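You operate a simulated robot arm through the tools that you are given. There is no shell and no other tool. Be economical: measure what you need, move in short steps, check, and stop when the job is done.

You are at the controls of a simulated robot arm. One attempt, no reset.

Task
Grease the black bearing in the bearing packer as the stroke card says.
Fine: clamp it with the packer lever, fingers off the shoe; full strokes of the plunger; lever up, bearing on the clean tray.

Only the result counts: the job must be done as asked and must still hold three seconds after the hand-in. Knocking over, shifting, dropping, spilling or breaking anything else fails it.

Robot
A 7-joint arm with a two-finger parallel gripper, fixed in place. Base frame: the origin is at the foot of the arm, x ahead of it, y to its left, z up; the work surface is at about z = 0. Readings come in mm, rad, newtons and seconds.
With the tool pointing down near the work surface it reaches from about 240 to 620 mm from the base axis. Its first joint turns from -1.152 to 1.152 rad. Payload 2.6 kg.
The tool frame sits at the grasp point between the pads (the TCP): z along the fingers, y along the line on which they close. The tips reach 30 mm beyond it. The gripper opens to 94 mm. The fingers are 28 mm wide and 10 mm thick; the gripper's body (50 by 96 mm) begins 55 mm behind the TCP.
Orientation is told as [roll, pitch, yaw] about the base's x, y, z axes, in that order, counted from this pose: with the fingers straight down and closing along the base's y, the tool's x points along the base's -x, its y along +y and its z along -z.

Tools
- The arm moves only by the tool arm_command. Its arguments are lists of equal length, an entry for each row: "slide": the shift along the base's x, y, z in mm, a list of three; "delta_rot": the turn, a rotation vector about the base's x, y, z in rad, a list of three; "claw": the opening in per cent of the stroke, from 0 (shut) to 100 (fully open). In form: {"slide": [[dx, dy, dz], ...], "delta_rot": [[wx, wy, wz], ...], "claw": [claw, ...]}. A call has 1 to 8 rows; each row is the pose to reach, as a shift and turn from the pose commanded when the call began. Rows are played at 5 a second. More than 50 mm and 0.15 rad between two rows, or a gripper value outside its range, and nothing of the call is played. Where a pose cannot be reached the arm comes as near as it can. A force on the tool above 70 N (or 10 N above the force at the start of the call, whichever is more), or a blocked arm, ends the call early, and 0.2 s more pass. The fingers move at their own pace (about 72 mm/s each) and stop on an object; they squeeze with about 44 N. The grip force told is the motor's: it shows also when the fingers shut on nothing. Time passes only in rows, and 0.2 s behind the last, so rows that repeat a pose let the fingers close. It gives the time, the measured TCP pose, the force on the tool (base axes), the opening and the grip force at its end, in the units of the frame above (readings bear some noise).
- Cameras (640 x 400 px; columns grow to the right, rows downward): "scene" is fixed at [27.7, 426.6, 564.1]; the picture's right is [-0.82, -0.57, 0.00], its down [-0.32, 0.47, -0.82] and it looks along [0.47, -0.68, -0.57] (base axes); focal length 294 px, centre (320, 200). "wrist" rides on the gripper at [-37, 0, -58] in the tool frame; the picture's right is [0.00, -1.00, 0.00], its down [0.97, 0.00, -0.24] and it looks along [0.24, 0.00, 0.97] (tool axes); focal length 218 px, centre (320, 200).
- camera(camera): a new picture of that camera. No time passes.
- measure_at(camera, pixels): for up to 12 pixels [column, row] of the newest picture of that camera ("zoom" is the newest enlarged one), the place [x, y, z] in the base frame of the surface seen there, good to about 2 mm. No time passes.
- inspect(camera, box): a new picture of the part [left, top, right, bottom] of that camera's present view, enlarged. No time passes.
- hand_in(): hands the job in; it is judged then, once.

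Keep the steps short. Do not move on a guess: measure, check each grasp and each placing, and mend mistakes. In all there are 80 turns and 46 pictures (those below and enlarged ones count). Leave the gripper open and the arm clear of the work at the hand-in unless told otherwise, and finish with a single line.

The tools are called after ">>>" by a JSON object that holds its "op" and its "data". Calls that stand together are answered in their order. arm_command: Moves the arm, as the interface text tells. Its arguments: {"type":"object","properties":{"slide":{"type":"array"},"delta_rot":{"type":"array"},"claw":{"type":"array"}},"required":["slide","delta_rot","claw"]} The other tools are called the same way: camera (camera) takes a picture; measure_at (camera, pixels) gives the place of the surface under pixels of a picture; inspect (camera, box) takes an enlarged picture of a part of a camera's view; hand_in () hands the job in.

At the start:

```text
clock: 0.0
tcp_pos: [360.5, 18.5, 380.5]
orientation: [0.001, 0.0, 0.0]
ft_force: [0.4, 0.4, -0.4]
grip_width: 93.9
grasp_force: 0.1
```

scene: 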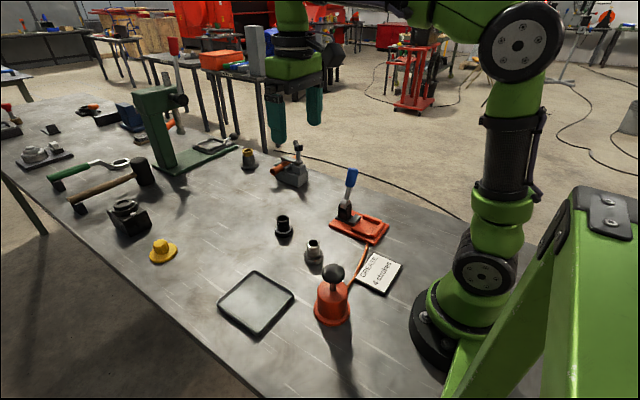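
wrist: 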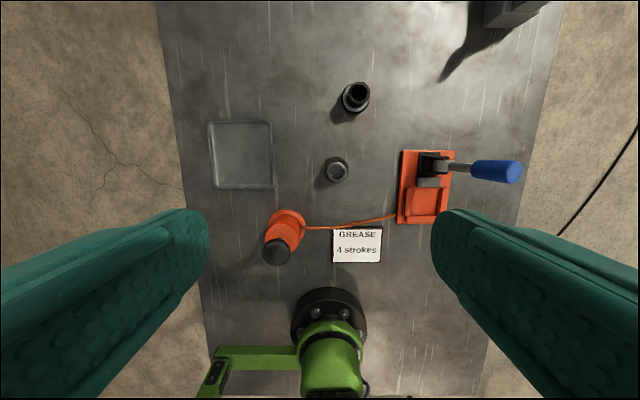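

The card appears to read "GREASE 4 strokes". I'll enlarge the card, packer, pump and bearings to check.

>>> {"op": "inspect", "data": {"camera": "scene", "box": [260, 150, 420, 250]}}

>>> {"op": "inspect", "data": {"camera": "scene", "box": [280, 230, 420, 330]}}

>>> {"op": "inspect", "data": {"camera": "wrist", "box": [200, 70, 540, 282]}}

```text
4.00 times, centred on (340, 200) of scene
```

zoom: 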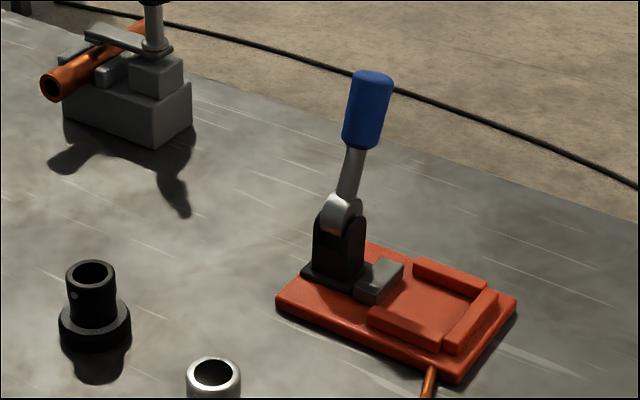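

```text
4.00 times, centred on (350, 280) of scene
```

zoom: 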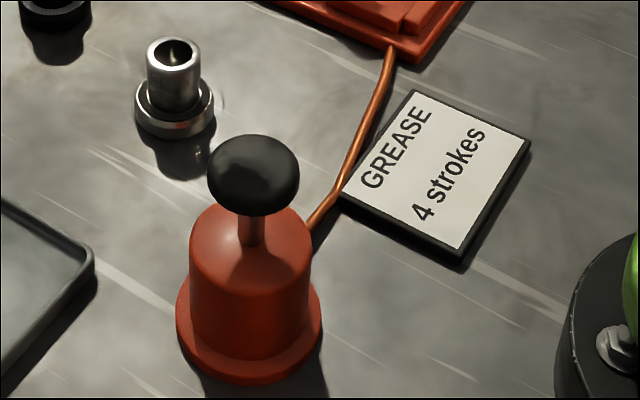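

```text
1.88 times, centred on (370, 176) of wrist
```

zoom: 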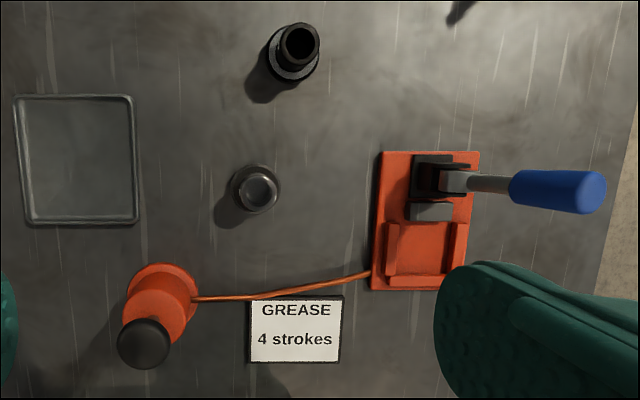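

The card says 4 strokes. Next I measure the key points in the scene view: black bearing, pump knob, packer, lever and tray.

>>> {"op": "inspect", "data": {"camera": "scene", "box": [300, 150, 412, 250]}}

>>> {"op": "measure_at", "data": {"camera": "scene", "pixels": [[283, 216], [284, 234], [289, 218], [334, 268], [332, 300], [310, 256], [351, 170], [348, 188], [345, 205], [346, 212], [255, 302], [335, 262]]}}

>>> {"op": "measure_at", "data": {"camera": "wrist", "pixels": [[404, 153], [452, 153], [400, 219], [447, 219], [428, 182], [426, 205], [500, 171], [440, 165], [212, 123], [270, 184], [357, 92], [277, 252]]}}

```text
4.00 times, centred on (356, 200) of scene
```

zoom: 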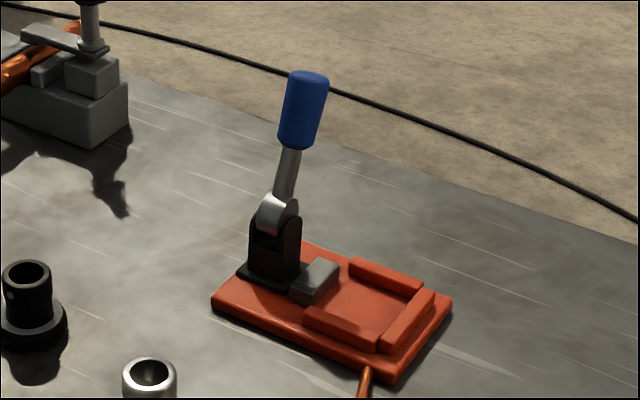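

```text
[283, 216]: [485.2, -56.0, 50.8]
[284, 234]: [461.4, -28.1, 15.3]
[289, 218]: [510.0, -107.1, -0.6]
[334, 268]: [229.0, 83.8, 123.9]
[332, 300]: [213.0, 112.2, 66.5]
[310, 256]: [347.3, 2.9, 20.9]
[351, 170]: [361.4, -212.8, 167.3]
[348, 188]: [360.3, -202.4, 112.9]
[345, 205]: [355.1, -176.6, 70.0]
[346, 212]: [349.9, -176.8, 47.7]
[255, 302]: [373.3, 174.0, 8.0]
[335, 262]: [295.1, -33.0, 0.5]
```

```text
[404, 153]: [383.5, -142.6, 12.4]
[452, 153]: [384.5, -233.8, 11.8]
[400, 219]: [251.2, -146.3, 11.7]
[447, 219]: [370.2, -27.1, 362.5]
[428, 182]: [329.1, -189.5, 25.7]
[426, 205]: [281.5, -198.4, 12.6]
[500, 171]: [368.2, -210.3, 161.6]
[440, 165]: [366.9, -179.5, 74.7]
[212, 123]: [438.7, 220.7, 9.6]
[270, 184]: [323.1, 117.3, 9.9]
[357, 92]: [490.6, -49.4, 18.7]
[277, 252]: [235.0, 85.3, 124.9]
```

Plate of the packer spans about x 251–384, y −145…−234; the shoe is at about (329,−189). I need a closer look at the lever and nest, so I move toward (370,−90,290), staying well above everything.

>>> {"op": "arm_command", "data": {"slide": [[0, -30, -25], [0, -60, -50], [0, -90, -75], [5, -110, -90], [5, -110, -90]], "delta_rot": [[0, 0, 0], [0, 0, 0], [0, 0, 0], [0, 0, 0], [0, 0, 0]], "claw": [100, 100, 100, 100, 100]}}

>>> {"op": "inspect", "data": {"camera": "wrist", "box": [300, 90, 500, 250]}}

```text
clock: 1.2
tcp_pos: [364.9, -89.5, 290.6]
orientation: [0.001, -0.001, 0.0]
ft_force: [0.0, -0.2, -0.3]
grip_width: 94.2
grasp_force: 0.1
```

```text
2.50 times, centred on (400, 170) of wrist
```

zoom: 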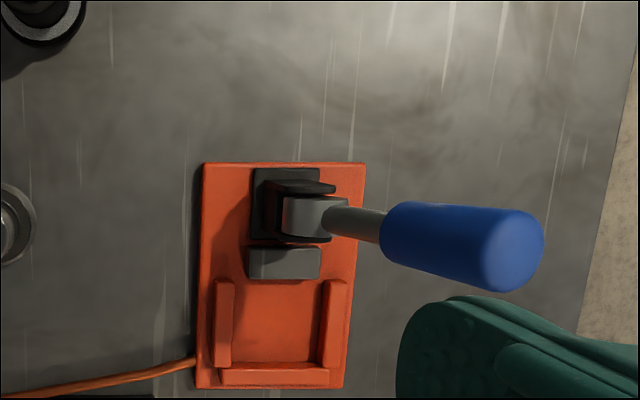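

The two dark bracket cheeks lie on the ±x sides of the boss, so the lever seems to swing in the y–z plane, now leaning toward −y. I'll measure points on this enlarged picture.

>>> {"op": "measure_at", "data": {"camera": "zoom", "pixels": [[205, 166], [360, 166], [200, 384], [340, 384], [285, 255], [285, 276], [225, 320], [332, 320], [275, 375], [310, 215], [355, 222], [500, 245]]}}

>>> {"op": "measure_at", "data": {"camera": "zoom", "pixels": [[255, 278], [316, 278], [255, 252], [316, 252], [234, 340], [320, 340], [275, 362], [275, 330], [410, 230], [530, 250], [300, 188], [275, 240]]}}

```text
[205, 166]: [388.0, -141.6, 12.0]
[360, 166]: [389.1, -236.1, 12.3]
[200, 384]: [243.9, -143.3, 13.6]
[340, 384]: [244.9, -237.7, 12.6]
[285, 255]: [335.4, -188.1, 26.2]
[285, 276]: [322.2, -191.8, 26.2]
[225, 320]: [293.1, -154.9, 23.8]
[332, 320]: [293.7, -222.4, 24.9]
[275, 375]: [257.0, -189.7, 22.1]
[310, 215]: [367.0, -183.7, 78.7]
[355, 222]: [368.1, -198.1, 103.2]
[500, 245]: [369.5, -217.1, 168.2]
```

```text
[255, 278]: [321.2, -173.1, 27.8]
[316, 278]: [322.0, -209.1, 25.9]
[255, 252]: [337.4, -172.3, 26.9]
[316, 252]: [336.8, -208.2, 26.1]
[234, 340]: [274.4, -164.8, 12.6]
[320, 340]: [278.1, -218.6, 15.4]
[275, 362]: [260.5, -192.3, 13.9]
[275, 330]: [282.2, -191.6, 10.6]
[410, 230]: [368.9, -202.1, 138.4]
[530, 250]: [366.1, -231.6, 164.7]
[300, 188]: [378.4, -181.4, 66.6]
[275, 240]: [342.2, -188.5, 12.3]
```

Nest pocket: inner y about −163…−217, back rail inner x≈262, shoe face x≈321, rail tops z≈24. Now I move over the black bearing to measure it, travelling at height.

>>> {"op": "arm_command", "data": {"slide": [[35, 15, -15], [70, 30, -30], [105, 47, -45], [105, 47, -70], [105, 47, -70]], "delta_rot": [[0, 0, 0], [0, 0, 0], [0, 0, 0], [0, 0, 0], [0, 0, 0]], "claw": [100, 100, 100, 100, 100]}}

>>> {"op": "inspect", "data": {"camera": "wrist", "box": [240, 120, 400, 220]}}

```text
clock: 2.4
tcp_pos: [471.5, -42.1, 221.7]
orientation: [-0.001, 0.0, 0.001]
ft_force: [0.7, 0.3, 0.2]
grip_width: 94.2
grasp_force: 0.1
```

```text
4.00 times, centred on (320, 170) of wrist
```

zoom: 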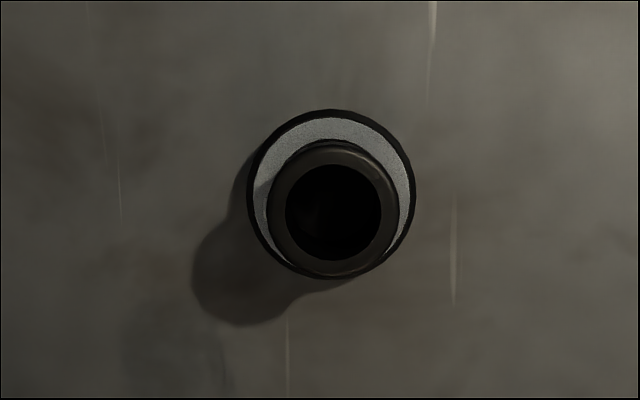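

>>> {"op": "measure_at", "data": {"camera": "zoom", "pixels": [[276, 210], [392, 210], [333, 150], [333, 268], [252, 190], [410, 190], [332, 114], [332, 128], [262, 195], [405, 190], [333, 205]]}}

```text
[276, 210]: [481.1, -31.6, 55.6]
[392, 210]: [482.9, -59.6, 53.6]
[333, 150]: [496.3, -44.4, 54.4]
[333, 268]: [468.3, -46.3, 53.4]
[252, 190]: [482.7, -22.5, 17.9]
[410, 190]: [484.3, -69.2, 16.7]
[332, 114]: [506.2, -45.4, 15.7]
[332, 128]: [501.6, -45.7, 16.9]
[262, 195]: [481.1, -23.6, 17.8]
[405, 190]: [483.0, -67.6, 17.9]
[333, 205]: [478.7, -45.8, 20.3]
```

Black bearing: centre ≈ (482.5,−45.5), tube ≈30 mm dia with top at z≈55, flange ≈47 mm dia with top at z≈17. I line up and descend, stopping at z≈100 to check.

>>> {"op": "arm_command", "data": {"slide": [[11, -3, -30], [11, -3, -75], [11, -3, -120], [11, -3, -120]], "delta_rot": [[0, 0, 0], [0, 0, 0], [0, 0, 0], [0, 0, 0]], "claw": [100, 100, 100, 100]}}

>>> {"op": "camera", "data": {"camera": "wrist"}}

```text
clock: 3.4
tcp_pos: [481.3, -46.6, 102.7]
orientation: [0.0, 0.001, 0.0]
ft_force: [-0.6, -0.4, 0.5]
grip_width: 94.1
grasp_force: 0.2
```

```text
37 pictures are left
```

wrist: 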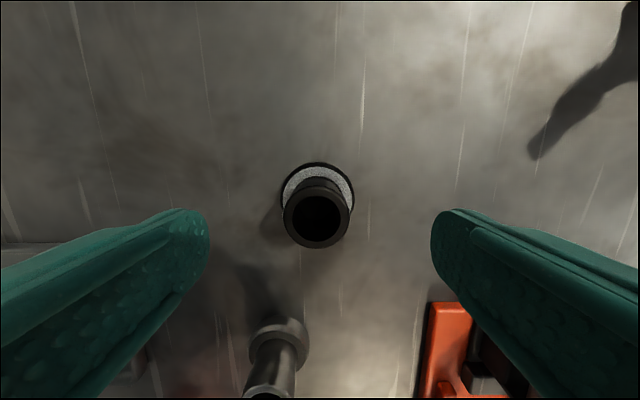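

The bearing sits centred (column ≈317) between the open fingers. I descend 51 mm (tips to z≈21, above the flange) and close.

>>> {"op": "arm_command", "data": {"slide": [[0, 0, -30], [0, 0, -50], [0, 0, -50], [0, 0, -50], [0, 0, -50], [0, 0, -50], [0, 0, -50]], "delta_rot": [[0, 0, 0], [0, 0, 0], [0, 0, 0], [0, 0, 0], [0, 0, 0], [0, 0, 0], [0, 0, 0]], "claw": [100, 100, 100, 30, 20, 20, 20]}}

```text
clock: 5.0
tcp_pos: [481.5, -45.0, 52.6]
orientation: [0.001, 0.001, 0.0]
ft_force: [1.7, -1.0, 1.0]
grip_width: 33.0
grasp_force: 44.2
```

Grip holds at 33 mm, 44 N. I lift 80 mm straight up and check.

>>> {"op": "arm_command", "data": {"slide": [[0, 0, 40], [0, 0, 80], [0, 0, 80]], "delta_rot": [[0, 0, 0], [0, 0, 0], [0, 0, 0]], "claw": [20, 20, 20]}}

>>> {"op": "camera", "data": {"camera": "scene"}}

```text
clock: 5.8
tcp_pos: [481.9, -44.6, 132.9]
orientation: [0.0, 0.002, 0.001]
ft_force: [0.4, -0.5, -2.5]
grip_width: 32.6
grasp_force: 44.2
```

```text
36 pictures are left
```

scene: 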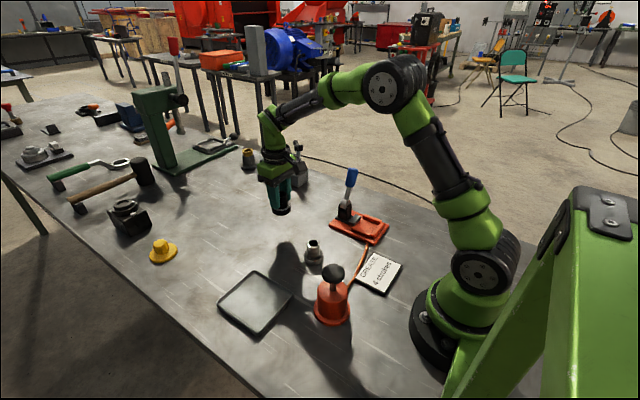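

The bearing is held and lifted. I go back along −x at y≈−45 first (away from the lever), then −y to about the nest centre (289,−190).

>>> {"op": "arm_command", "data": {"slide": [[-45, 0, 5], [-90, 0, 5], [-140, -5, 5], [-185, -15, 5], [-192, -55, 5], [-192, -100, 5], [-192, -144, 5], [-192, -144, 5]], "delta_rot": [[0, 0, 0], [0, 0, 0], [0, 0, 0], [0, 0, 0], [0, 0, 0], [0, 0, 0], [0, 0, 0], [0, 0, 0]], "claw": [20, 20, 20, 20, 20, 20, 20, 20]}}

>>> {"op": "camera", "data": {"camera": "wrist"}}

>>> {"op": "inspect", "data": {"camera": "scene", "box": [300, 150, 460, 250]}}

```text
refused: row 3 steps farther than a row can; nothing moved
```

```text
35 pictures are left
```

wrist: 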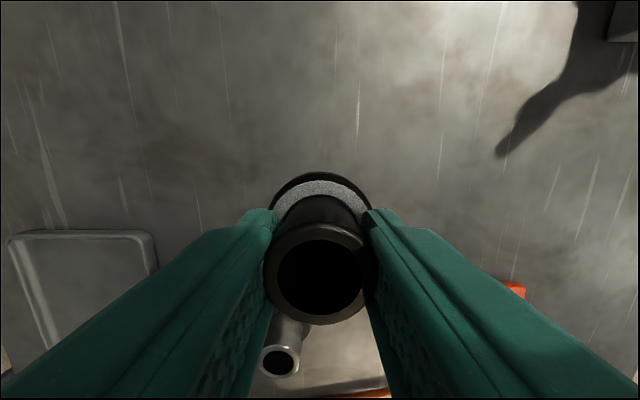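

```text
4.00 times, centred on (380, 200) of scene
```

zoom: 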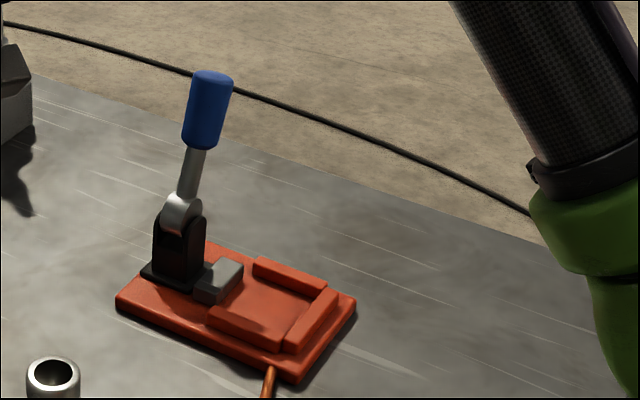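

A step was slightly over 50 mm and nothing moved; I repeat it with shorter steps.

>>> {"op": "arm_command", "data": {"slide": [[-45, 0, 5], [-90, 0, 5], [-135, -5, 5], [-178, -18, 5], [-192, -60, 5], [-192, -102, 5], [-192, -144, 5], [-192, -144, 5]], "delta_rot": [[0, 0, 0], [0, 0, 0], [0, 0, 0], [0, 0, 0], [0, 0, 0], [0, 0, 0], [0, 0, 0], [0, 0, 0]], "claw": [20, 20, 20, 20, 20, 20, 20, 20]}}

>>> {"op": "camera", "data": {"camera": "wrist"}}

>>> {"op": "inspect", "data": {"camera": "scene", "box": [300, 130, 460, 230]}}

```text
clock: 7.6
tcp_pos: [290.2, -188.6, 140.3]
orientation: [0.0, 0.001, -0.001]
ft_force: [0.5, 0.0, -2.2]
grip_width: 32.9
grasp_force: 43.5
```

```text
33 pictures are left
```

wrist: 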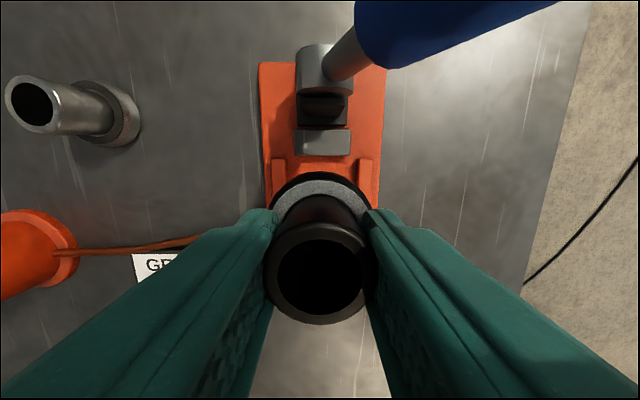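

```text
4.00 times, centred on (380, 180) of scene
```

zoom: 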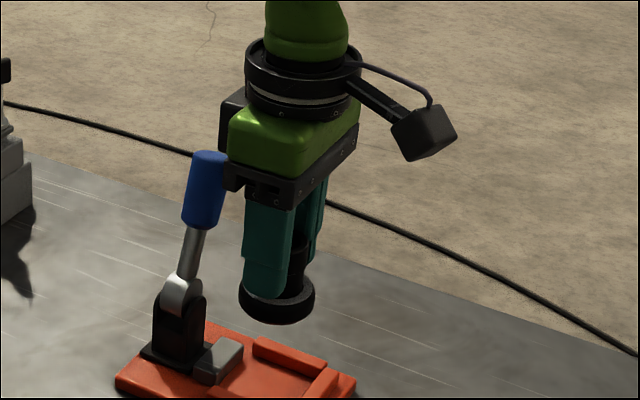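

The bearing is centred between the side rails (rails at columns ≈278 and ≈365). I shift 2 mm toward the back rail and descend partly to z≈82.

>>> {"op": "arm_command", "data": {"slide": [[-2, -1, -30], [-2, -1, -58], [-2, -1, -58]], "delta_rot": [[0, 0, 0], [0, 0, 0], [0, 0, 0]], "claw": [20, 20, 20]}}

>>> {"op": "inspect", "data": {"camera": "scene", "box": [310, 160, 438, 240]}}

>>> {"op": "inspect", "data": {"camera": "wrist", "box": [200, 0, 440, 240]}}

```text
clock: 8.4
tcp_pos: [287.2, -191.3, 81.7]
orientation: [0.0, 0.001, -0.001]
ft_force: [0.4, -0.7, -2.3]
grip_width: 33.0
grasp_force: 44.0
```

```text
5.00 times, centred on (374, 200) of scene
```

zoom: 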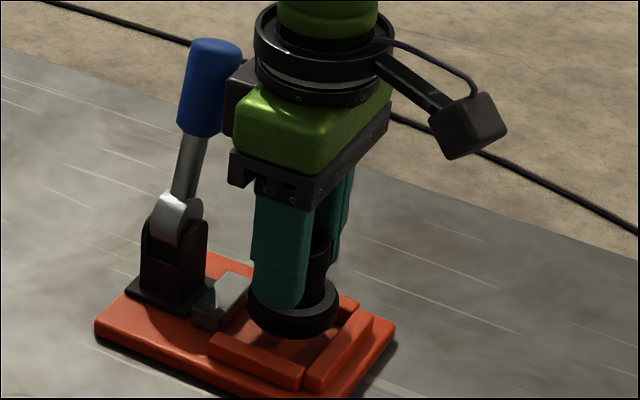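

```text
1.67 times, centred on (320, 120) of wrist
```

zoom: 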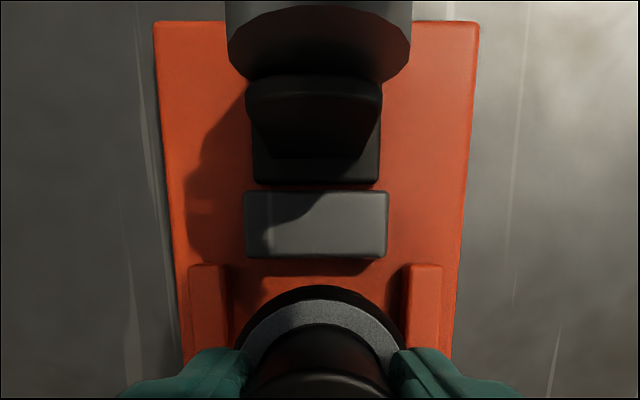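

The bearing is about 1.5 mm off to −y of the nest centre. I correct +1.5 mm and lower 17 mm to rest on the plate.

>>> {"op": "arm_command", "data": {"slide": [[0, 1.5, -8], [0, 1.5, -14], [0, 1.5, -17], [0, 1.5, -17]], "delta_rot": [[0, 0, 0], [0, 0, 0], [0, 0, 0], [0, 0, 0]], "claw": [20, 20, 20, 20]}}

>>> {"op": "inspect", "data": {"camera": "scene", "box": [310, 160, 438, 240]}}

```text
clock: 9.4
tcp_pos: [288.0, -190.3, 63.4]
orientation: [0.0, -0.004, 0.001]
ft_force: [-4.6, 8.2, 27.9]
grip_width: 33.1
grasp_force: 43.8
```

```text
5.00 times, centred on (374, 200) of scene
```

zoom: 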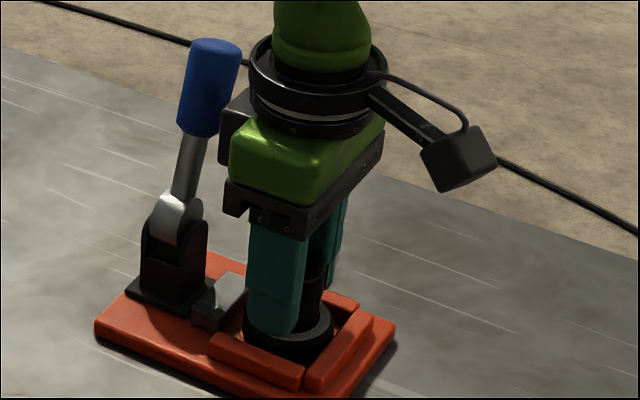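

Contact at z≈63.4 (28 N), as expected for sitting on the plate. I ease up 0.5 mm, open, and lift straight up.

>>> {"op": "arm_command", "data": {"slide": [[0, 0, 0.5], [0, 0, 0.5], [0, 0, 0.5], [0, 0, 40], [0, 0, 80], [0, 0, 120], [0, 0, 120]], "delta_rot": [[0, 0, 0], [0, 0, 0], [0, 0, 0], [0, 0, 0], [0, 0, 0], [0, 0, 0], [0, 0, 0]], "claw": [40, 65, 65, 65, 65, 65, 65]}}

>>> {"op": "inspect", "data": {"camera": "scene", "box": [310, 160, 438, 240]}}

>>> {"op": "camera", "data": {"camera": "wrist"}}

```text
clock: 11.0
tcp_pos: [285.3, -189.6, 183.0]
orientation: [0.0, -0.001, 0.001]
ft_force: [-0.6, -1.3, 0.1]
grip_width: 61.3
grasp_force: 0.1
```

```text
5.00 times, centred on (374, 200) of scene
```

zoom: 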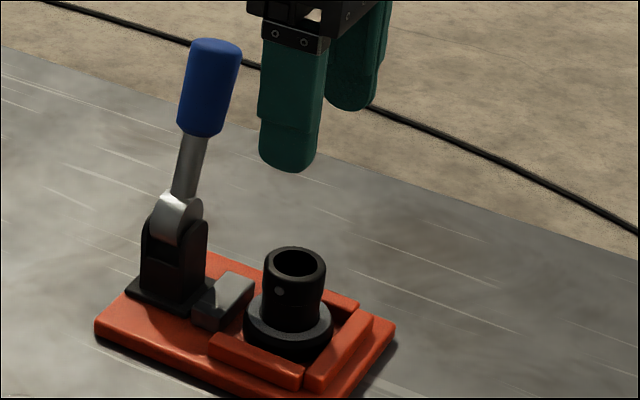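

```text
27 pictures are left
```

wrist: 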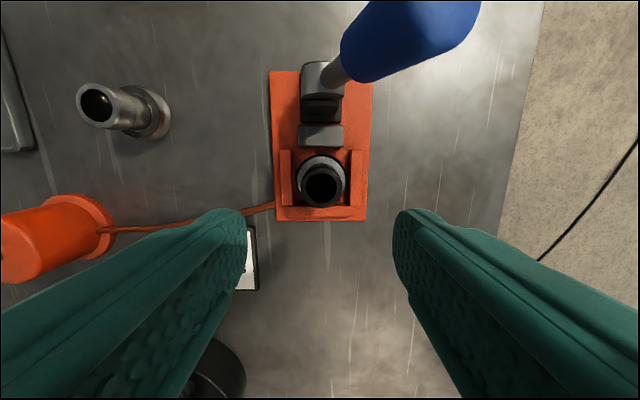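

The bearing stands in the nest. Now I measure the handle and boss in this wrist picture to plan the lever stroke.

>>> {"op": "measure_at", "data": {"camera": "wrist", "pixels": [[318, 66], [318, 85], [338, 72], [350, 50], [360, 15], [372, 78], [400, 50], [430, 70], [455, 45], [420, 10], [320, 108], [470, 10]]}}

>>> {"op": "inspect", "data": {"camera": "wrist", "box": [264, 40, 384, 115]}}

>>> {"op": "measure_at", "data": {"camera": "scene", "pixels": [[352, 169], [347, 180], [357, 170], [350, 196], [343, 201], [340, 220], [345, 215], [351, 215], [392, 214], [367, 213]]}}

```text
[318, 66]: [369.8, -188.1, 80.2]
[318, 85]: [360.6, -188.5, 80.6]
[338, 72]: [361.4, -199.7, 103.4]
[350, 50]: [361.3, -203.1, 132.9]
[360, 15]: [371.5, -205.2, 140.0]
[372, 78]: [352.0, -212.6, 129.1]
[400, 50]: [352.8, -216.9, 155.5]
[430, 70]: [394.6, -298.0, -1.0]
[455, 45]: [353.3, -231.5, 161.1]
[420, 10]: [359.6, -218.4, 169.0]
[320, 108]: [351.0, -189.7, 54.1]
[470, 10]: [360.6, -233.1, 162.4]
```

```text
5.33 times, centred on (324, 78) of wrist
```

zoom: 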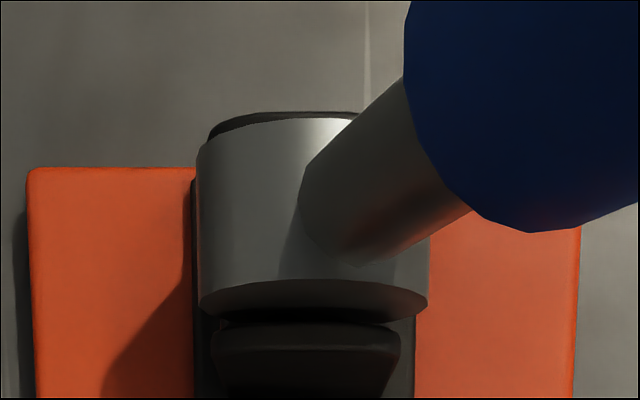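

```text
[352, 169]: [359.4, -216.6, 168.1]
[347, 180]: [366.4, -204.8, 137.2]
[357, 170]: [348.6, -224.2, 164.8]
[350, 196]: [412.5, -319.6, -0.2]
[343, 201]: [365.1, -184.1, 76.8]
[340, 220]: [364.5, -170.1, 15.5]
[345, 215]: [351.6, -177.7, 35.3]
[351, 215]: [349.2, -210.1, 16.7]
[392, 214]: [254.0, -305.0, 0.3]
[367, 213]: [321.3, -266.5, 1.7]
```

The boss axis runs along x at about (366,−190,64) and the lever leans about 20° toward −y; the handle radius is ≈13 mm. I close the fingers and come round to the +y side of the handle, at about (366,−165,185).

>>> {"op": "arm_command", "data": {"slide": [[10, 30, 5], [40, 55, 5], [80, 55, 5], [81, 40, 2], [81, 25, 2], [81, 25, 2]], "delta_rot": [[0, 0, 0], [0, 0, 0], [0, 0, 0], [0, 0, 0], [0, 0, 0], [0, 0, 0]], "claw": [0, 0, 0, 0, 0, 0]}}

>>> {"op": "inspect", "data": {"camera": "scene", "box": [280, 120, 440, 220]}}

```text
clock: 12.4
tcp_pos: [368.1, -165.4, 181.1]
orientation: [0.0, -0.002, 0.0]
ft_force: [0.9, 0.5, 0.4]
grip_width: 0.2
grasp_force: 32.6
```

```text
4.00 times, centred on (360, 170) of scene
```

zoom: 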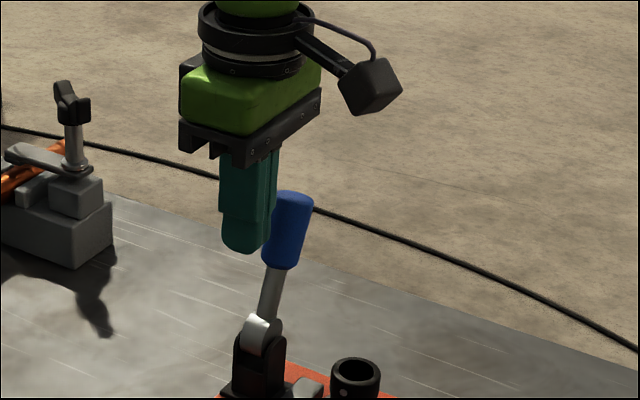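

The closed fingers sit on the +y side of the handle. I approach and push gently, to y≈−208 only, and read the force.

>>> {"op": "arm_command", "data": {"slide": [[0, -20, 3], [0, -30, 3], [0, -36, 3], [0, -40, 2], [0, -43, 1]], "delta_rot": [[0, 0, 0], [0, 0, 0], [0, 0, 0], [0, 0, 0], [0, 0, 0]], "claw": [0, 0, 0, 0, 0]}}

>>> {"op": "inspect", "data": {"camera": "scene", "box": [280, 120, 440, 220]}}

```text
clock: 13.6
tcp_pos: [369.3, -207.7, 183.2]
orientation: [0.0, 0.0, 0.0]
ft_force: [-0.1, 1.5, -0.8]
grip_width: 0.0
grasp_force: 32.9
```

```text
4.00 times, centred on (360, 170) of scene
```

zoom: 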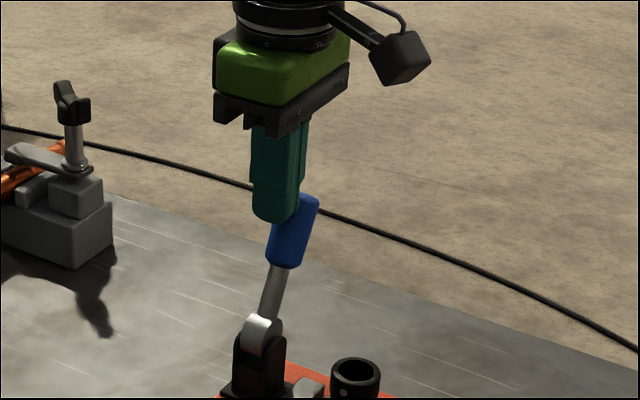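

The lever gave way toward −y with only about 1.5 N, so this is the free direction. I follow the arc to about 60°.

>>> {"op": "arm_command", "data": {"slide": [[0, -7, -3], [0, -14, -6], [0, -21, -10], [0, -28, -15], [0, -34, -20], [0, -40, -26], [0, -45, -32]], "delta_rot": [[0, 0, 0], [0, 0, 0], [0, 0, 0], [0, 0, 0], [0, 0, 0], [0, 0, 0], [0, 0, 0]], "claw": [0, 0, 0, 0, 0, 0, 0]}}

>>> {"op": "inspect", "data": {"camera": "scene", "box": [280, 140, 440, 240]}}

```text
clock: 15.2
tcp_pos: [367.8, -253.0, 149.9]
orientation: [0.001, 0.0, 0.0]
ft_force: [-1.0, 0.8, 1.0]
grip_width: 0.0
grasp_force: 33.2
```

```text
4.00 times, centred on (360, 190) of scene
```

zoom: 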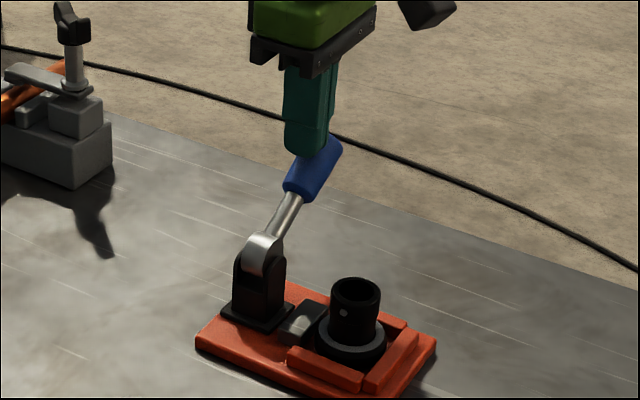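

The lever turns and the shoe advances toward the flange. I continue the arc down toward 90°, watching for the stop.

>>> {"op": "arm_command", "data": {"slide": [[0, -5, -7], [0, -9, -14], [0, -12, -21], [0, -15, -28], [0, -17, -35], [0, -18, -40]], "delta_rot": [[0, 0, 0], [0, 0, 0], [0, 0, 0], [0, 0, 0], [0, 0, 0], [0, 0, 0]], "claw": [0, 0, 0, 0, 0, 0]}}

>>> {"op": "inspect", "data": {"camera": "scene", "box": [280, 140, 440, 240]}}

```text
clock: 16.6
tcp_pos: [367.7, -270.2, 111.8]
orientation: [0.001, 0.001, 0.0]
ft_force: [-0.7, 0.1, 0.5]
grip_width: 0.0
grasp_force: 33.1
```

```text
4.00 times, centred on (360, 190) of scene
```

zoom: 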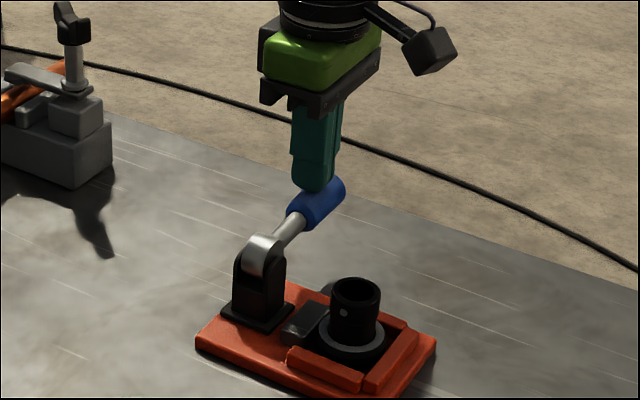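

Still little resistance. I continue down in small steps until the stop shows as force.

>>> {"op": "arm_command", "data": {"slide": [[0, 0, -4], [0, 0, -8], [0, 1, -12], [0, 2, -16], [0, 3, -20]], "delta_rot": [[0, 0, 0], [0, 0, 0], [0, 0, 0], [0, 0, 0], [0, 0, 0]], "claw": [0, 0, 0, 0, 0]}}

>>> {"op": "inspect", "data": {"camera": "scene", "box": [280, 140, 440, 240]}}

```text
clock: 17.5
tcp_pos: [369.5, -273.2, 106.7]
orientation: [-0.004, -0.009, -0.006]
ft_force: [-7.0, 4.8, 17.9]
grip_width: 0.0
grasp_force: 32.8
stopped in row 4: the force on the tool passed its limit (the readings are from after the stop); the commanded pose is now the measured one
```

```text
4.00 times, centred on (360, 190) of scene
```

zoom: 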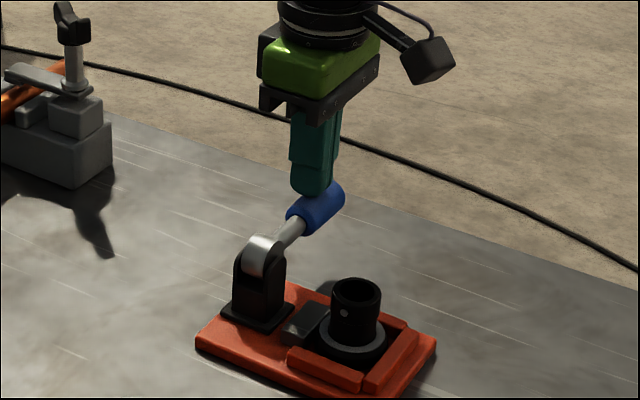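

The lever hit its stop at about 90° (force limit, z≈107). I lift off and look from the wrist whether the shoe is against the flange and the lever stays down.

>>> {"op": "arm_command", "data": {"slide": [[0, 0, 15], [0, 10, 60], [-20, 50, 85], [-40, 80, 115], [-40, 80, 115]], "delta_rot": [[0, 0, 0], [0, 0, 0], [0, 0, 0], [0, 0, 0], [0, 0, 0]], "claw": [0, 0, 0, 0, 0]}}

>>> {"op": "inspect", "data": {"camera": "wrist", "box": [220, 60, 460, 210]}}

```text
refused: row 3 steps farther than a row can; nothing moved
```

```text
2.67 times, centred on (340, 135) of wrist
```

zoom: 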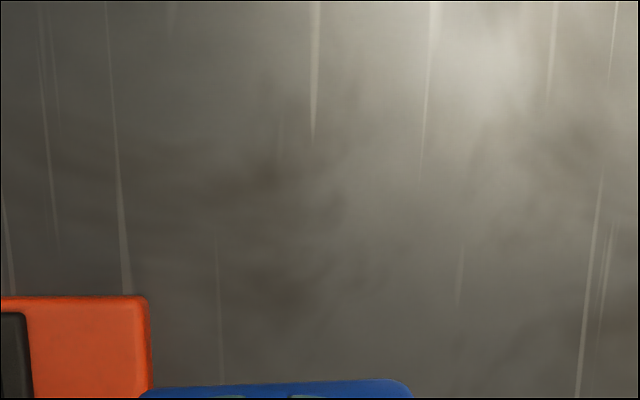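

A step was too long; I repeat it with smaller steps and look afterwards.

>>> {"op": "arm_command", "data": {"slide": [[0, 0, 15], [0, 5, 55], [-15, 30, 85], [-30, 60, 110], [-40, 80, 115], [-40, 80, 115]], "delta_rot": [[0, 0, 0], [0, 0, 0], [0, 0, 0], [0, 0, 0], [0, 0, 0], [0, 0, 0]], "claw": [0, 0, 0, 0, 0, 0]}}

```text
clock: 18.9
tcp_pos: [328.9, -191.6, 219.5]
orientation: [-0.004, -0.008, -0.003]
ft_force: [0.2, -0.5, 0.4]
grip_width: 0.1
grasp_force: 32.9
```

>>> {"op": "inspect", "data": {"camera": "wrist", "box": [220, 90, 460, 240]}}

```text
2.67 times, centred on (340, 165) of wrist
```

zoom: 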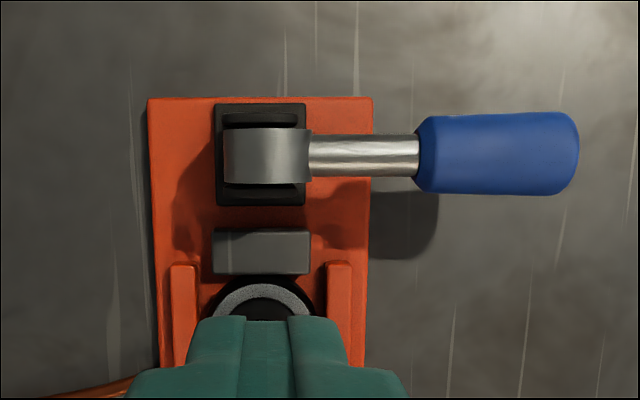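

The lever stays horizontal and the shoe is up at the flange. I check with measurements that it touches and the plate hasn't shifted.

>>> {"op": "measure_at", "data": {"camera": "zoom", "pixels": [[260, 233], [260, 268], [260, 280], [260, 292], [152, 100], [370, 101], [420, 155], [570, 155], [500, 118], [500, 190]]}}

```text
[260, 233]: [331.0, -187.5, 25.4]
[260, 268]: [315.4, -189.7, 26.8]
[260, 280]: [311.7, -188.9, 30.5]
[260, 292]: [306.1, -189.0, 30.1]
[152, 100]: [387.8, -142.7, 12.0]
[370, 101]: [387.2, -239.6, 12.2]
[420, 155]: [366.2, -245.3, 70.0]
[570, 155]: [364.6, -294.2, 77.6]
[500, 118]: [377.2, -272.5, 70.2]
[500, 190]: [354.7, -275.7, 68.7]
```

Shoe face ≈ x 313, flange front ≈ 312: clamped, and the plate hasn't moved. Now I go high to the pump, to about (250,85,250).

>>> {"op": "arm_command", "data": {"slide": [[-10, 42, 15], [-20, 84, 30], [-35, 126, 30], [-50, 168, 30], [-65, 212, 30], [-80, 255, 30], [-80, 277, 30], [-80, 277, 30]], "delta_rot": [[0, 0, 0], [0, 0, 0], [0, 0, 0], [0, 0, 0], [0, 0, 0], [0, 0, 0], [0, 0, 0], [0, 0, 0]], "claw": [0, 0, 0, 0, 0, 0, 0, 0]}}

>>> {"op": "camera", "data": {"camera": "wrist"}}

>>> {"op": "inspect", "data": {"camera": "scene", "box": [270, 240, 398, 340]}}

```text
clock: 20.7
tcp_pos: [251.4, 83.1, 249.3]
orientation: [-0.005, -0.006, -0.005]
ft_force: [-0.9, -0.2, 0.2]
grip_width: 0.0
grasp_force: 33.0
```

```text
18 pictures are left
```

wrist: 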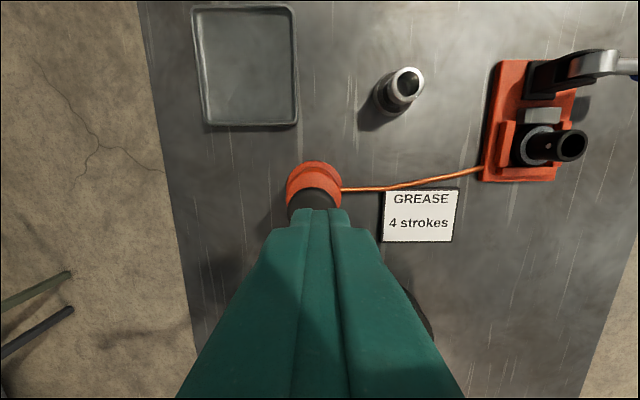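

```text
4.00 times, centred on (334, 290) of scene
```

zoom: 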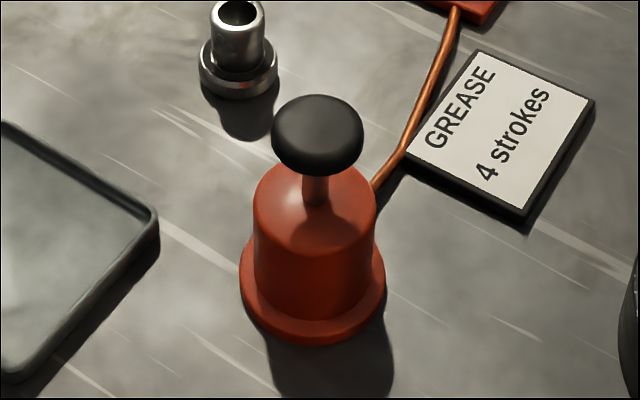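

>>> {"op": "measure_at", "data": {"camera": "zoom", "pixels": [[317, 105], [317, 130], [278, 130], [357, 130], [317, 170], [314, 195], [314, 235], [260, 190], [372, 200], [314, 325], [250, 270], [380, 280]]}}

>>> {"op": "measure_at", "data": {"camera": "wrist", "pixels": [[313, 164], [314, 200], [288, 190], [340, 190], [314, 176], [198, 10], [292, 10], [209, 124], [296, 122], [245, 65]]}}

```text
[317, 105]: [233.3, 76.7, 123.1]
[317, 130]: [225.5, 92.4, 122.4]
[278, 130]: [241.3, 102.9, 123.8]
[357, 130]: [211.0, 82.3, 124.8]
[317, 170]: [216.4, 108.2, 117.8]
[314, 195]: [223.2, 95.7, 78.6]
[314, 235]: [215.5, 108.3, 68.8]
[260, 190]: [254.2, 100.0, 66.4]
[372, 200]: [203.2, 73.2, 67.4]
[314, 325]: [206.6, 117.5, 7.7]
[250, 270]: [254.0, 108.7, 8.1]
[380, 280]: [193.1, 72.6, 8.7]
```

```text
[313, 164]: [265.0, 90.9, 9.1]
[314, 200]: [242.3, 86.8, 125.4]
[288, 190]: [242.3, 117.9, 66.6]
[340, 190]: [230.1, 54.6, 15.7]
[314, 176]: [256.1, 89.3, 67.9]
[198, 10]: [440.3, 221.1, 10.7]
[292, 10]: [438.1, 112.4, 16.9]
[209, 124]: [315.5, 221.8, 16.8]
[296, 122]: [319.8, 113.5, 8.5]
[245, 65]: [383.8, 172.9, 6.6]
```

Knob centre ≈ (226,92), top z≈125, radius ≈18; bottle top z≈68. I move above it with closed fingertips to about z 165 (tips ≈135).

>>> {"op": "arm_command", "data": {"slide": [[-12, 5, -30], [-24, 9, -60], [-24, 9, -84], [-24, 9, -84]], "delta_rot": [[0, 0, 0], [0, 0, 0], [0, 0, 0], [0, 0, 0]], "claw": [0, 0, 0, 0]}}

>>> {"op": "inspect", "data": {"camera": "scene", "box": [270, 230, 398, 330]}}

```text
clock: 21.7
tcp_pos: [224.5, 95.3, 164.0]
orientation: [-0.005, -0.007, -0.003]
ft_force: [-0.7, -0.3, -0.6]
grip_width: 0.0
grasp_force: 33.5
```

```text
4.00 times, centred on (334, 280) of scene
```

zoom: 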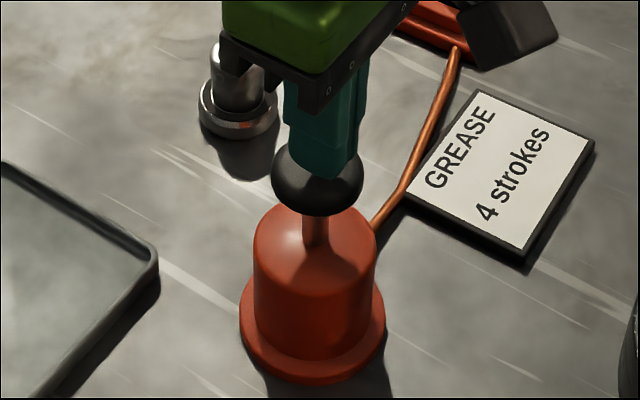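

The fingertips are over the knob. First stroke: press down in 6–7 mm steps till the bottom stop, without coming back yet.

>>> {"op": "arm_command", "data": {"slide": [[1, -3, -7], [1, -3, -13], [1, -3, -19], [1, -3, -25], [1, -3, -31], [1, -3, -36], [1, -3, -41], [1, -3, -46]], "delta_rot": [[0, 0, 0], [0, 0, 0], [0, 0, 0], [0, 0, 0], [0, 0, 0], [0, 0, 0], [0, 0, 0], [0, 0, 0]], "claw": [0, 0, 0, 0, 0, 0, 0, 0]}}

>>> {"op": "inspect", "data": {"camera": "scene", "box": [270, 230, 398, 330]}}

```text
clock: 23.5
tcp_pos: [226.2, 90.6, 120.8]
orientation: [-0.003, -0.009, -0.009]
ft_force: [-23.3, -6.2, 64.0]
grip_width: 0.2
grasp_force: 33.4
```

```text
4.00 times, centred on (334, 280) of scene
```

zoom: 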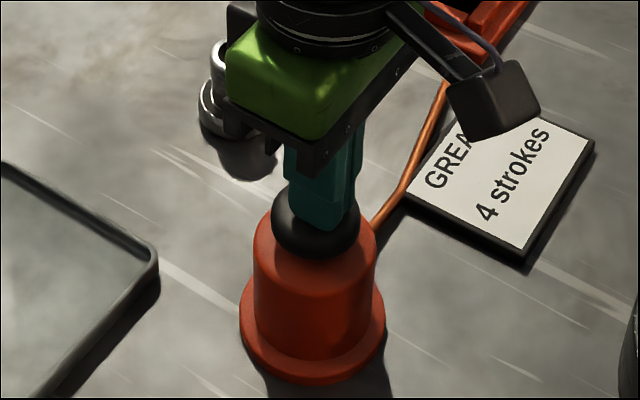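

The press ended at z≈120.8 with 64 N. To tell a hard stop from a stiff spring, I ease up 4 mm and read the force.

>>> {"op": "arm_command", "data": {"slide": [[0, 0, 4]], "delta_rot": [[0, 0, 0]], "claw": [0]}}

```text
clock: 23.9
tcp_pos: [226.3, 92.9, 124.0]
orientation: [-0.003, -0.006, -0.007]
ft_force: [-10.8, -0.7, 30.7]
grip_width: 0.0
grasp_force: 32.8
```

>>> {"op": "arm_command", "data": {"slide": [[0, 0, 5]], "delta_rot": [[0, 0, 0]], "claw": [0]}}

```text
clock: 24.3
tcp_pos: [227.1, 91.4, 129.3]
orientation: [-0.005, -0.006, -0.003]
ft_force: [-0.4, 0.1, 2.4]
grip_width: 0.0
grasp_force: 32.8
```

Force fell to about 2 N, so that was the hard bottom stop (TCP ≈124). I lift to above the knob and check whether it returns by itself.

>>> {"op": "arm_command", "data": {"slide": [[0, 0, 15], [0, 0, 30], [0, 0, 37], [0, 0, 37]], "delta_rot": [[0, 0, 0], [0, 0, 0], [0, 0, 0], [0, 0, 0]], "claw": [0, 0, 0, 0]}}

>>> {"op": "inspect", "data": {"camera": "scene", "box": [270, 230, 398, 330]}}

```text
clock: 25.3
tcp_pos: [227.8, 91.5, 166.6]
orientation: [-0.003, -0.009, -0.005]
ft_force: [-0.1, -0.4, -0.3]
grip_width: 0.0
grasp_force: 32.5
```

```text
4.00 times, centred on (334, 280) of scene
```

zoom: 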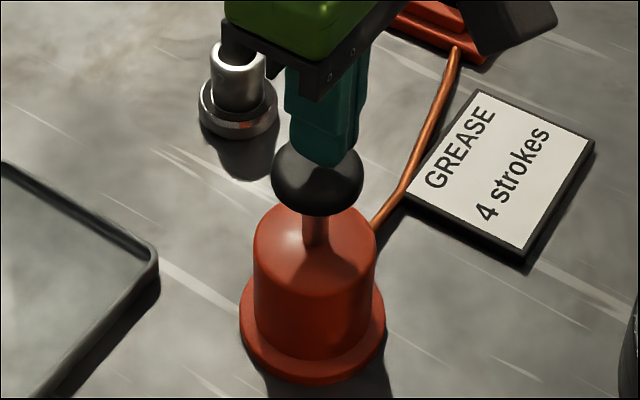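

The knob rises fully by itself: stroke 1 is done. Stroke 2: same press to the stop and all the way back.

>>> {"op": "arm_command", "data": {"slide": [[0, 0, -12], [0, 0, -23], [0, 0, -34], [0, 0, -44.5], [0, 0, -44.5], [0, 0, -20], [0, 0, 0], [0, 0, 0]], "delta_rot": [[0, 0, 0], [0, 0, 0], [0, 0, 0], [0, 0, 0], [0, 0, 0], [0, 0, 0], [0, 0, 0], [0, 0, 0]], "claw": [0, 0, 0, 0, 0, 0, 0, 0]}}

```text
clock: 27.1
tcp_pos: [225.4, 91.7, 164.3]
orientation: [-0.005, -0.007, -0.006]
ft_force: [-0.2, 0.9, -0.4]
grip_width: 0.0
grasp_force: 32.9
```

No early stop. For stroke 3 I end the call at the bottom, to read the force with the very same depth.

>>> {"op": "arm_command", "data": {"slide": [[0, 0, -12], [0, 0, -23], [0, 0, -34], [0, 0, -44.5]], "delta_rot": [[0, 0, 0], [0, 0, 0], [0, 0, 0], [0, 0, 0]], "claw": [0, 0, 0, 0]}}

```text
clock: 28.1
tcp_pos: [228.4, 92.5, 121.6]
orientation: [-0.003, -0.015, -0.007]
ft_force: [-10.0, -7.0, 57.7]
grip_width: 0.1
grasp_force: 32.5
```

57.7 N on the stop: this depth is a full stroke, so stroke 2 was full too. I bring the plunger fully back up.

>>> {"op": "arm_command", "data": {"slide": [[0, 0, 22], [0, 0, 44.5], [0, 0, 44.5]], "delta_rot": [[0, 0, 0], [0, 0, 0], [0, 0, 0]], "claw": [0, 0, 0]}}

>>> {"op": "arm_command", "data": {"slide": [[0, 0, -12], [0, 0, -23], [0, 0, -34], [0, 0, -44.5]], "delta_rot": [[0, 0, 0], [0, 0, 0], [0, 0, 0], [0, 0, 0]], "claw": [0, 0, 0, 0]}}

```text
clock: 28.9
tcp_pos: [224.6, 90.4, 165.9]
orientation: [-0.005, -0.005, -0.006]
ft_force: [-0.2, -0.2, 0.5]
grip_width: 0.0
grasp_force: 32.7
```

```text
clock: 30.0
tcp_pos: [226.5, 92.9, 123.6]
orientation: [-0.004, -0.01, -0.011]
ft_force: [-5.0, -2.3, 14.1]
grip_width: 0.0
grasp_force: 32.7
stopped in row 4: the force on the tool passed its limit (the readings are from after the stop); the commanded pose is now the measured one
```

Stroke 4 hit the bottom stop as well (force limit passed, z≈123.6). I raise fully, well clear of the pump, and look at the whole scene.

>>> {"op": "arm_command", "data": {"slide": [[0, 0, 22], [0, 0, 45], [0, 0, 80], [5, 0, 110], [15, -5, 120], [15, -5, 120]], "delta_rot": [[0, 0, 0], [0, 0, 0], [0, 0, 0], [0, 0, 0], [0, 0, 0], [0, 0, 0]], "claw": [0, 0, 0, 0, 0, 0]}}

>>> {"op": "inspect", "data": {"camera": "scene", "box": [260, 150, 452, 340]}}

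```text
clock: 31.4
tcp_pos: [239.2, 87.5, 246.6]
orientation: [-0.003, -0.01, -0.006]
ft_force: [0.2, 0.5, -0.7]
grip_width: 0.0
grasp_force: 33.0
```

```text
2.11 times, centred on (356, 245) of scene
```

zoom: 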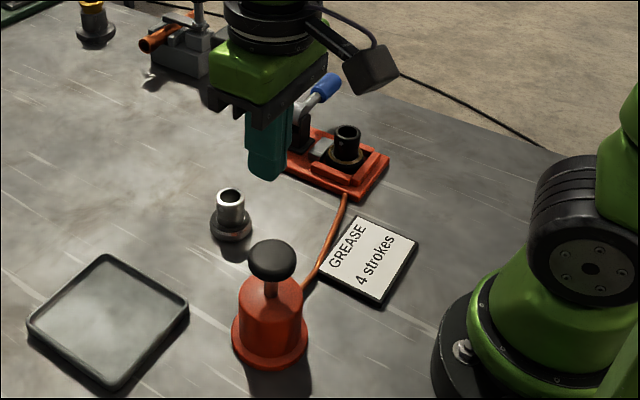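

Four full strokes done; the bearing now shows an amber ring and the plunger is up. Next is the lever: I'll grip the handle across x with the gripper turned −90° about z, and lift it along its arc. First I travel high while turning.

>>> {"op": "arm_command", "data": {"slide": [[16, -40, 0], [32, -80, 0], [48, -120, 0], [64, -160, 0], [80, -200, 0], [96, -240, 0], [112, -280, 0], [127, -320, 0]], "delta_rot": [[0, 0, -0.13], [0, 0, -0.26], [0, 0, -0.39], [0, 0, -0.52], [0, 0, -0.65], [0, 0, -0.78], [0, 0, -0.91], [0, 0, -1.04]], "claw": [70, 70, 70, 70, 70, 70, 70, 70]}}

>>> {"op": "arm_command", "data": {"slide": [[0, -14, -10], [0, -28, -30], [0, -40, -45], [0, -40, -55], [0, -40, -55]], "delta_rot": [[0, 0, -0.13], [0, 0, -0.26], [0, 0, -0.39], [0, 0, -0.525], [0, 0, -0.525]], "claw": [70, 70, 70, 70, 70]}}

>>> {"op": "camera", "data": {"camera": "wrist"}}

```text
clock: 33.2
tcp_pos: [366.3, -230.6, 243.5]
orientation: [-0.006, -0.011, -1.049]
ft_force: [1.1, -0.4, -0.3]
grip_width: 65.9
grasp_force: 0.0
```

```text
clock: 34.4
tcp_pos: [365.5, -271.0, 189.4]
orientation: [-0.003, -0.008, -1.575]
ft_force: [-0.6, -0.3, 0.2]
grip_width: 66.1
grasp_force: 0.2
```

```text
12 pictures are left
```

wrist: 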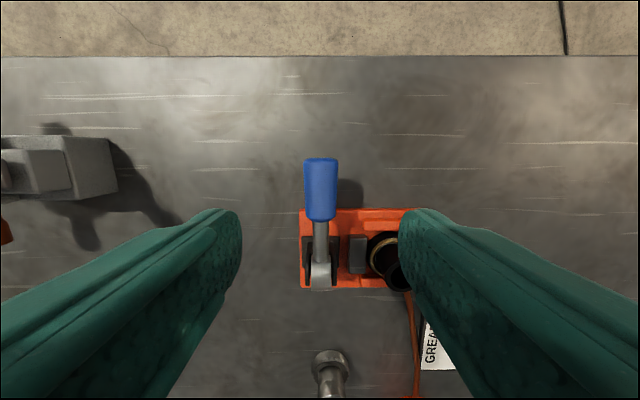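

The handle (column ≈321) is centred between the open fingers. I go to y≈−277 and descend to z≈66, then close on the handle.

>>> {"op": "arm_command", "data": {"slide": [[0, -5, -40], [0, -5, -80], [0, -5, -110], [0, -5, -123], [0, -5, -123], [0, -5, -123], [0, -5, -123]], "delta_rot": [[0, 0, 0], [0, 0, 0], [0, 0, 0], [0, 0, 0], [0, 0, 0], [0, 0, 0], [0, 0, 0]], "claw": [70, 70, 70, 70, 15, 15, 15]}}

>>> {"op": "inspect", "data": {"camera": "scene", "box": [280, 140, 440, 240]}}

```text
clock: 36.0
tcp_pos: [364.9, -275.9, 64.8]
orientation: [-0.011, -0.007, -1.576]
ft_force: [-29.1, 5.7, 5.8]
grip_width: 32.9
grasp_force: 44.5
```

```text
4.00 times, centred on (360, 190) of scene
```

zoom: 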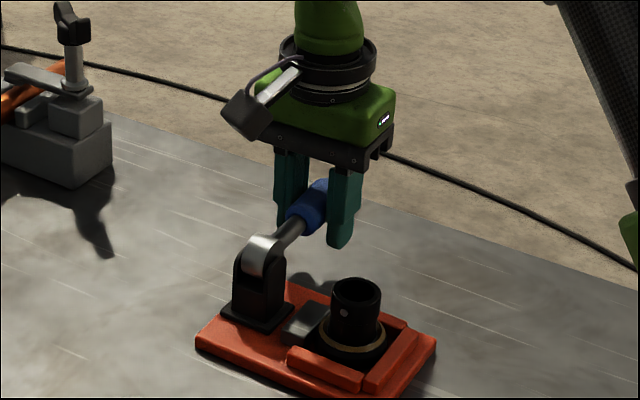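

The handle is gripped (33 mm), with a 29 N side force toward −x, so I ease 2 mm to −x and start lifting along the arc to about 70°.

>>> {"op": "arm_command", "data": {"slide": [[-2, 0, 0], [-2.5, 0.3, 7], [-2.5, 1.3, 15], [-2.5, 3, 22], [-2.5, 5.2, 29.4]], "delta_rot": [[0, 0, 0], [0, 0, 0], [0, 0, 0], [0, 0, 0], [0, 0, 0]], "claw": [15, 15, 15, 15, 15]}}

>>> {"op": "inspect", "data": {"camera": "scene", "box": [280, 140, 440, 240]}}

```text
clock: 37.2
tcp_pos: [364.0, -274.0, 95.5]
orientation: [-0.002, -0.014, -1.571]
ft_force: [-0.7, -9.0, -13.9]
grip_width: 28.4
grasp_force: 44.8
```

```text
4.00 times, centred on (360, 190) of scene
```

zoom: 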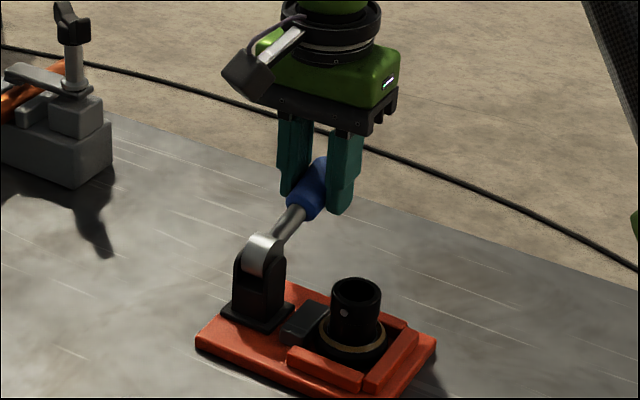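

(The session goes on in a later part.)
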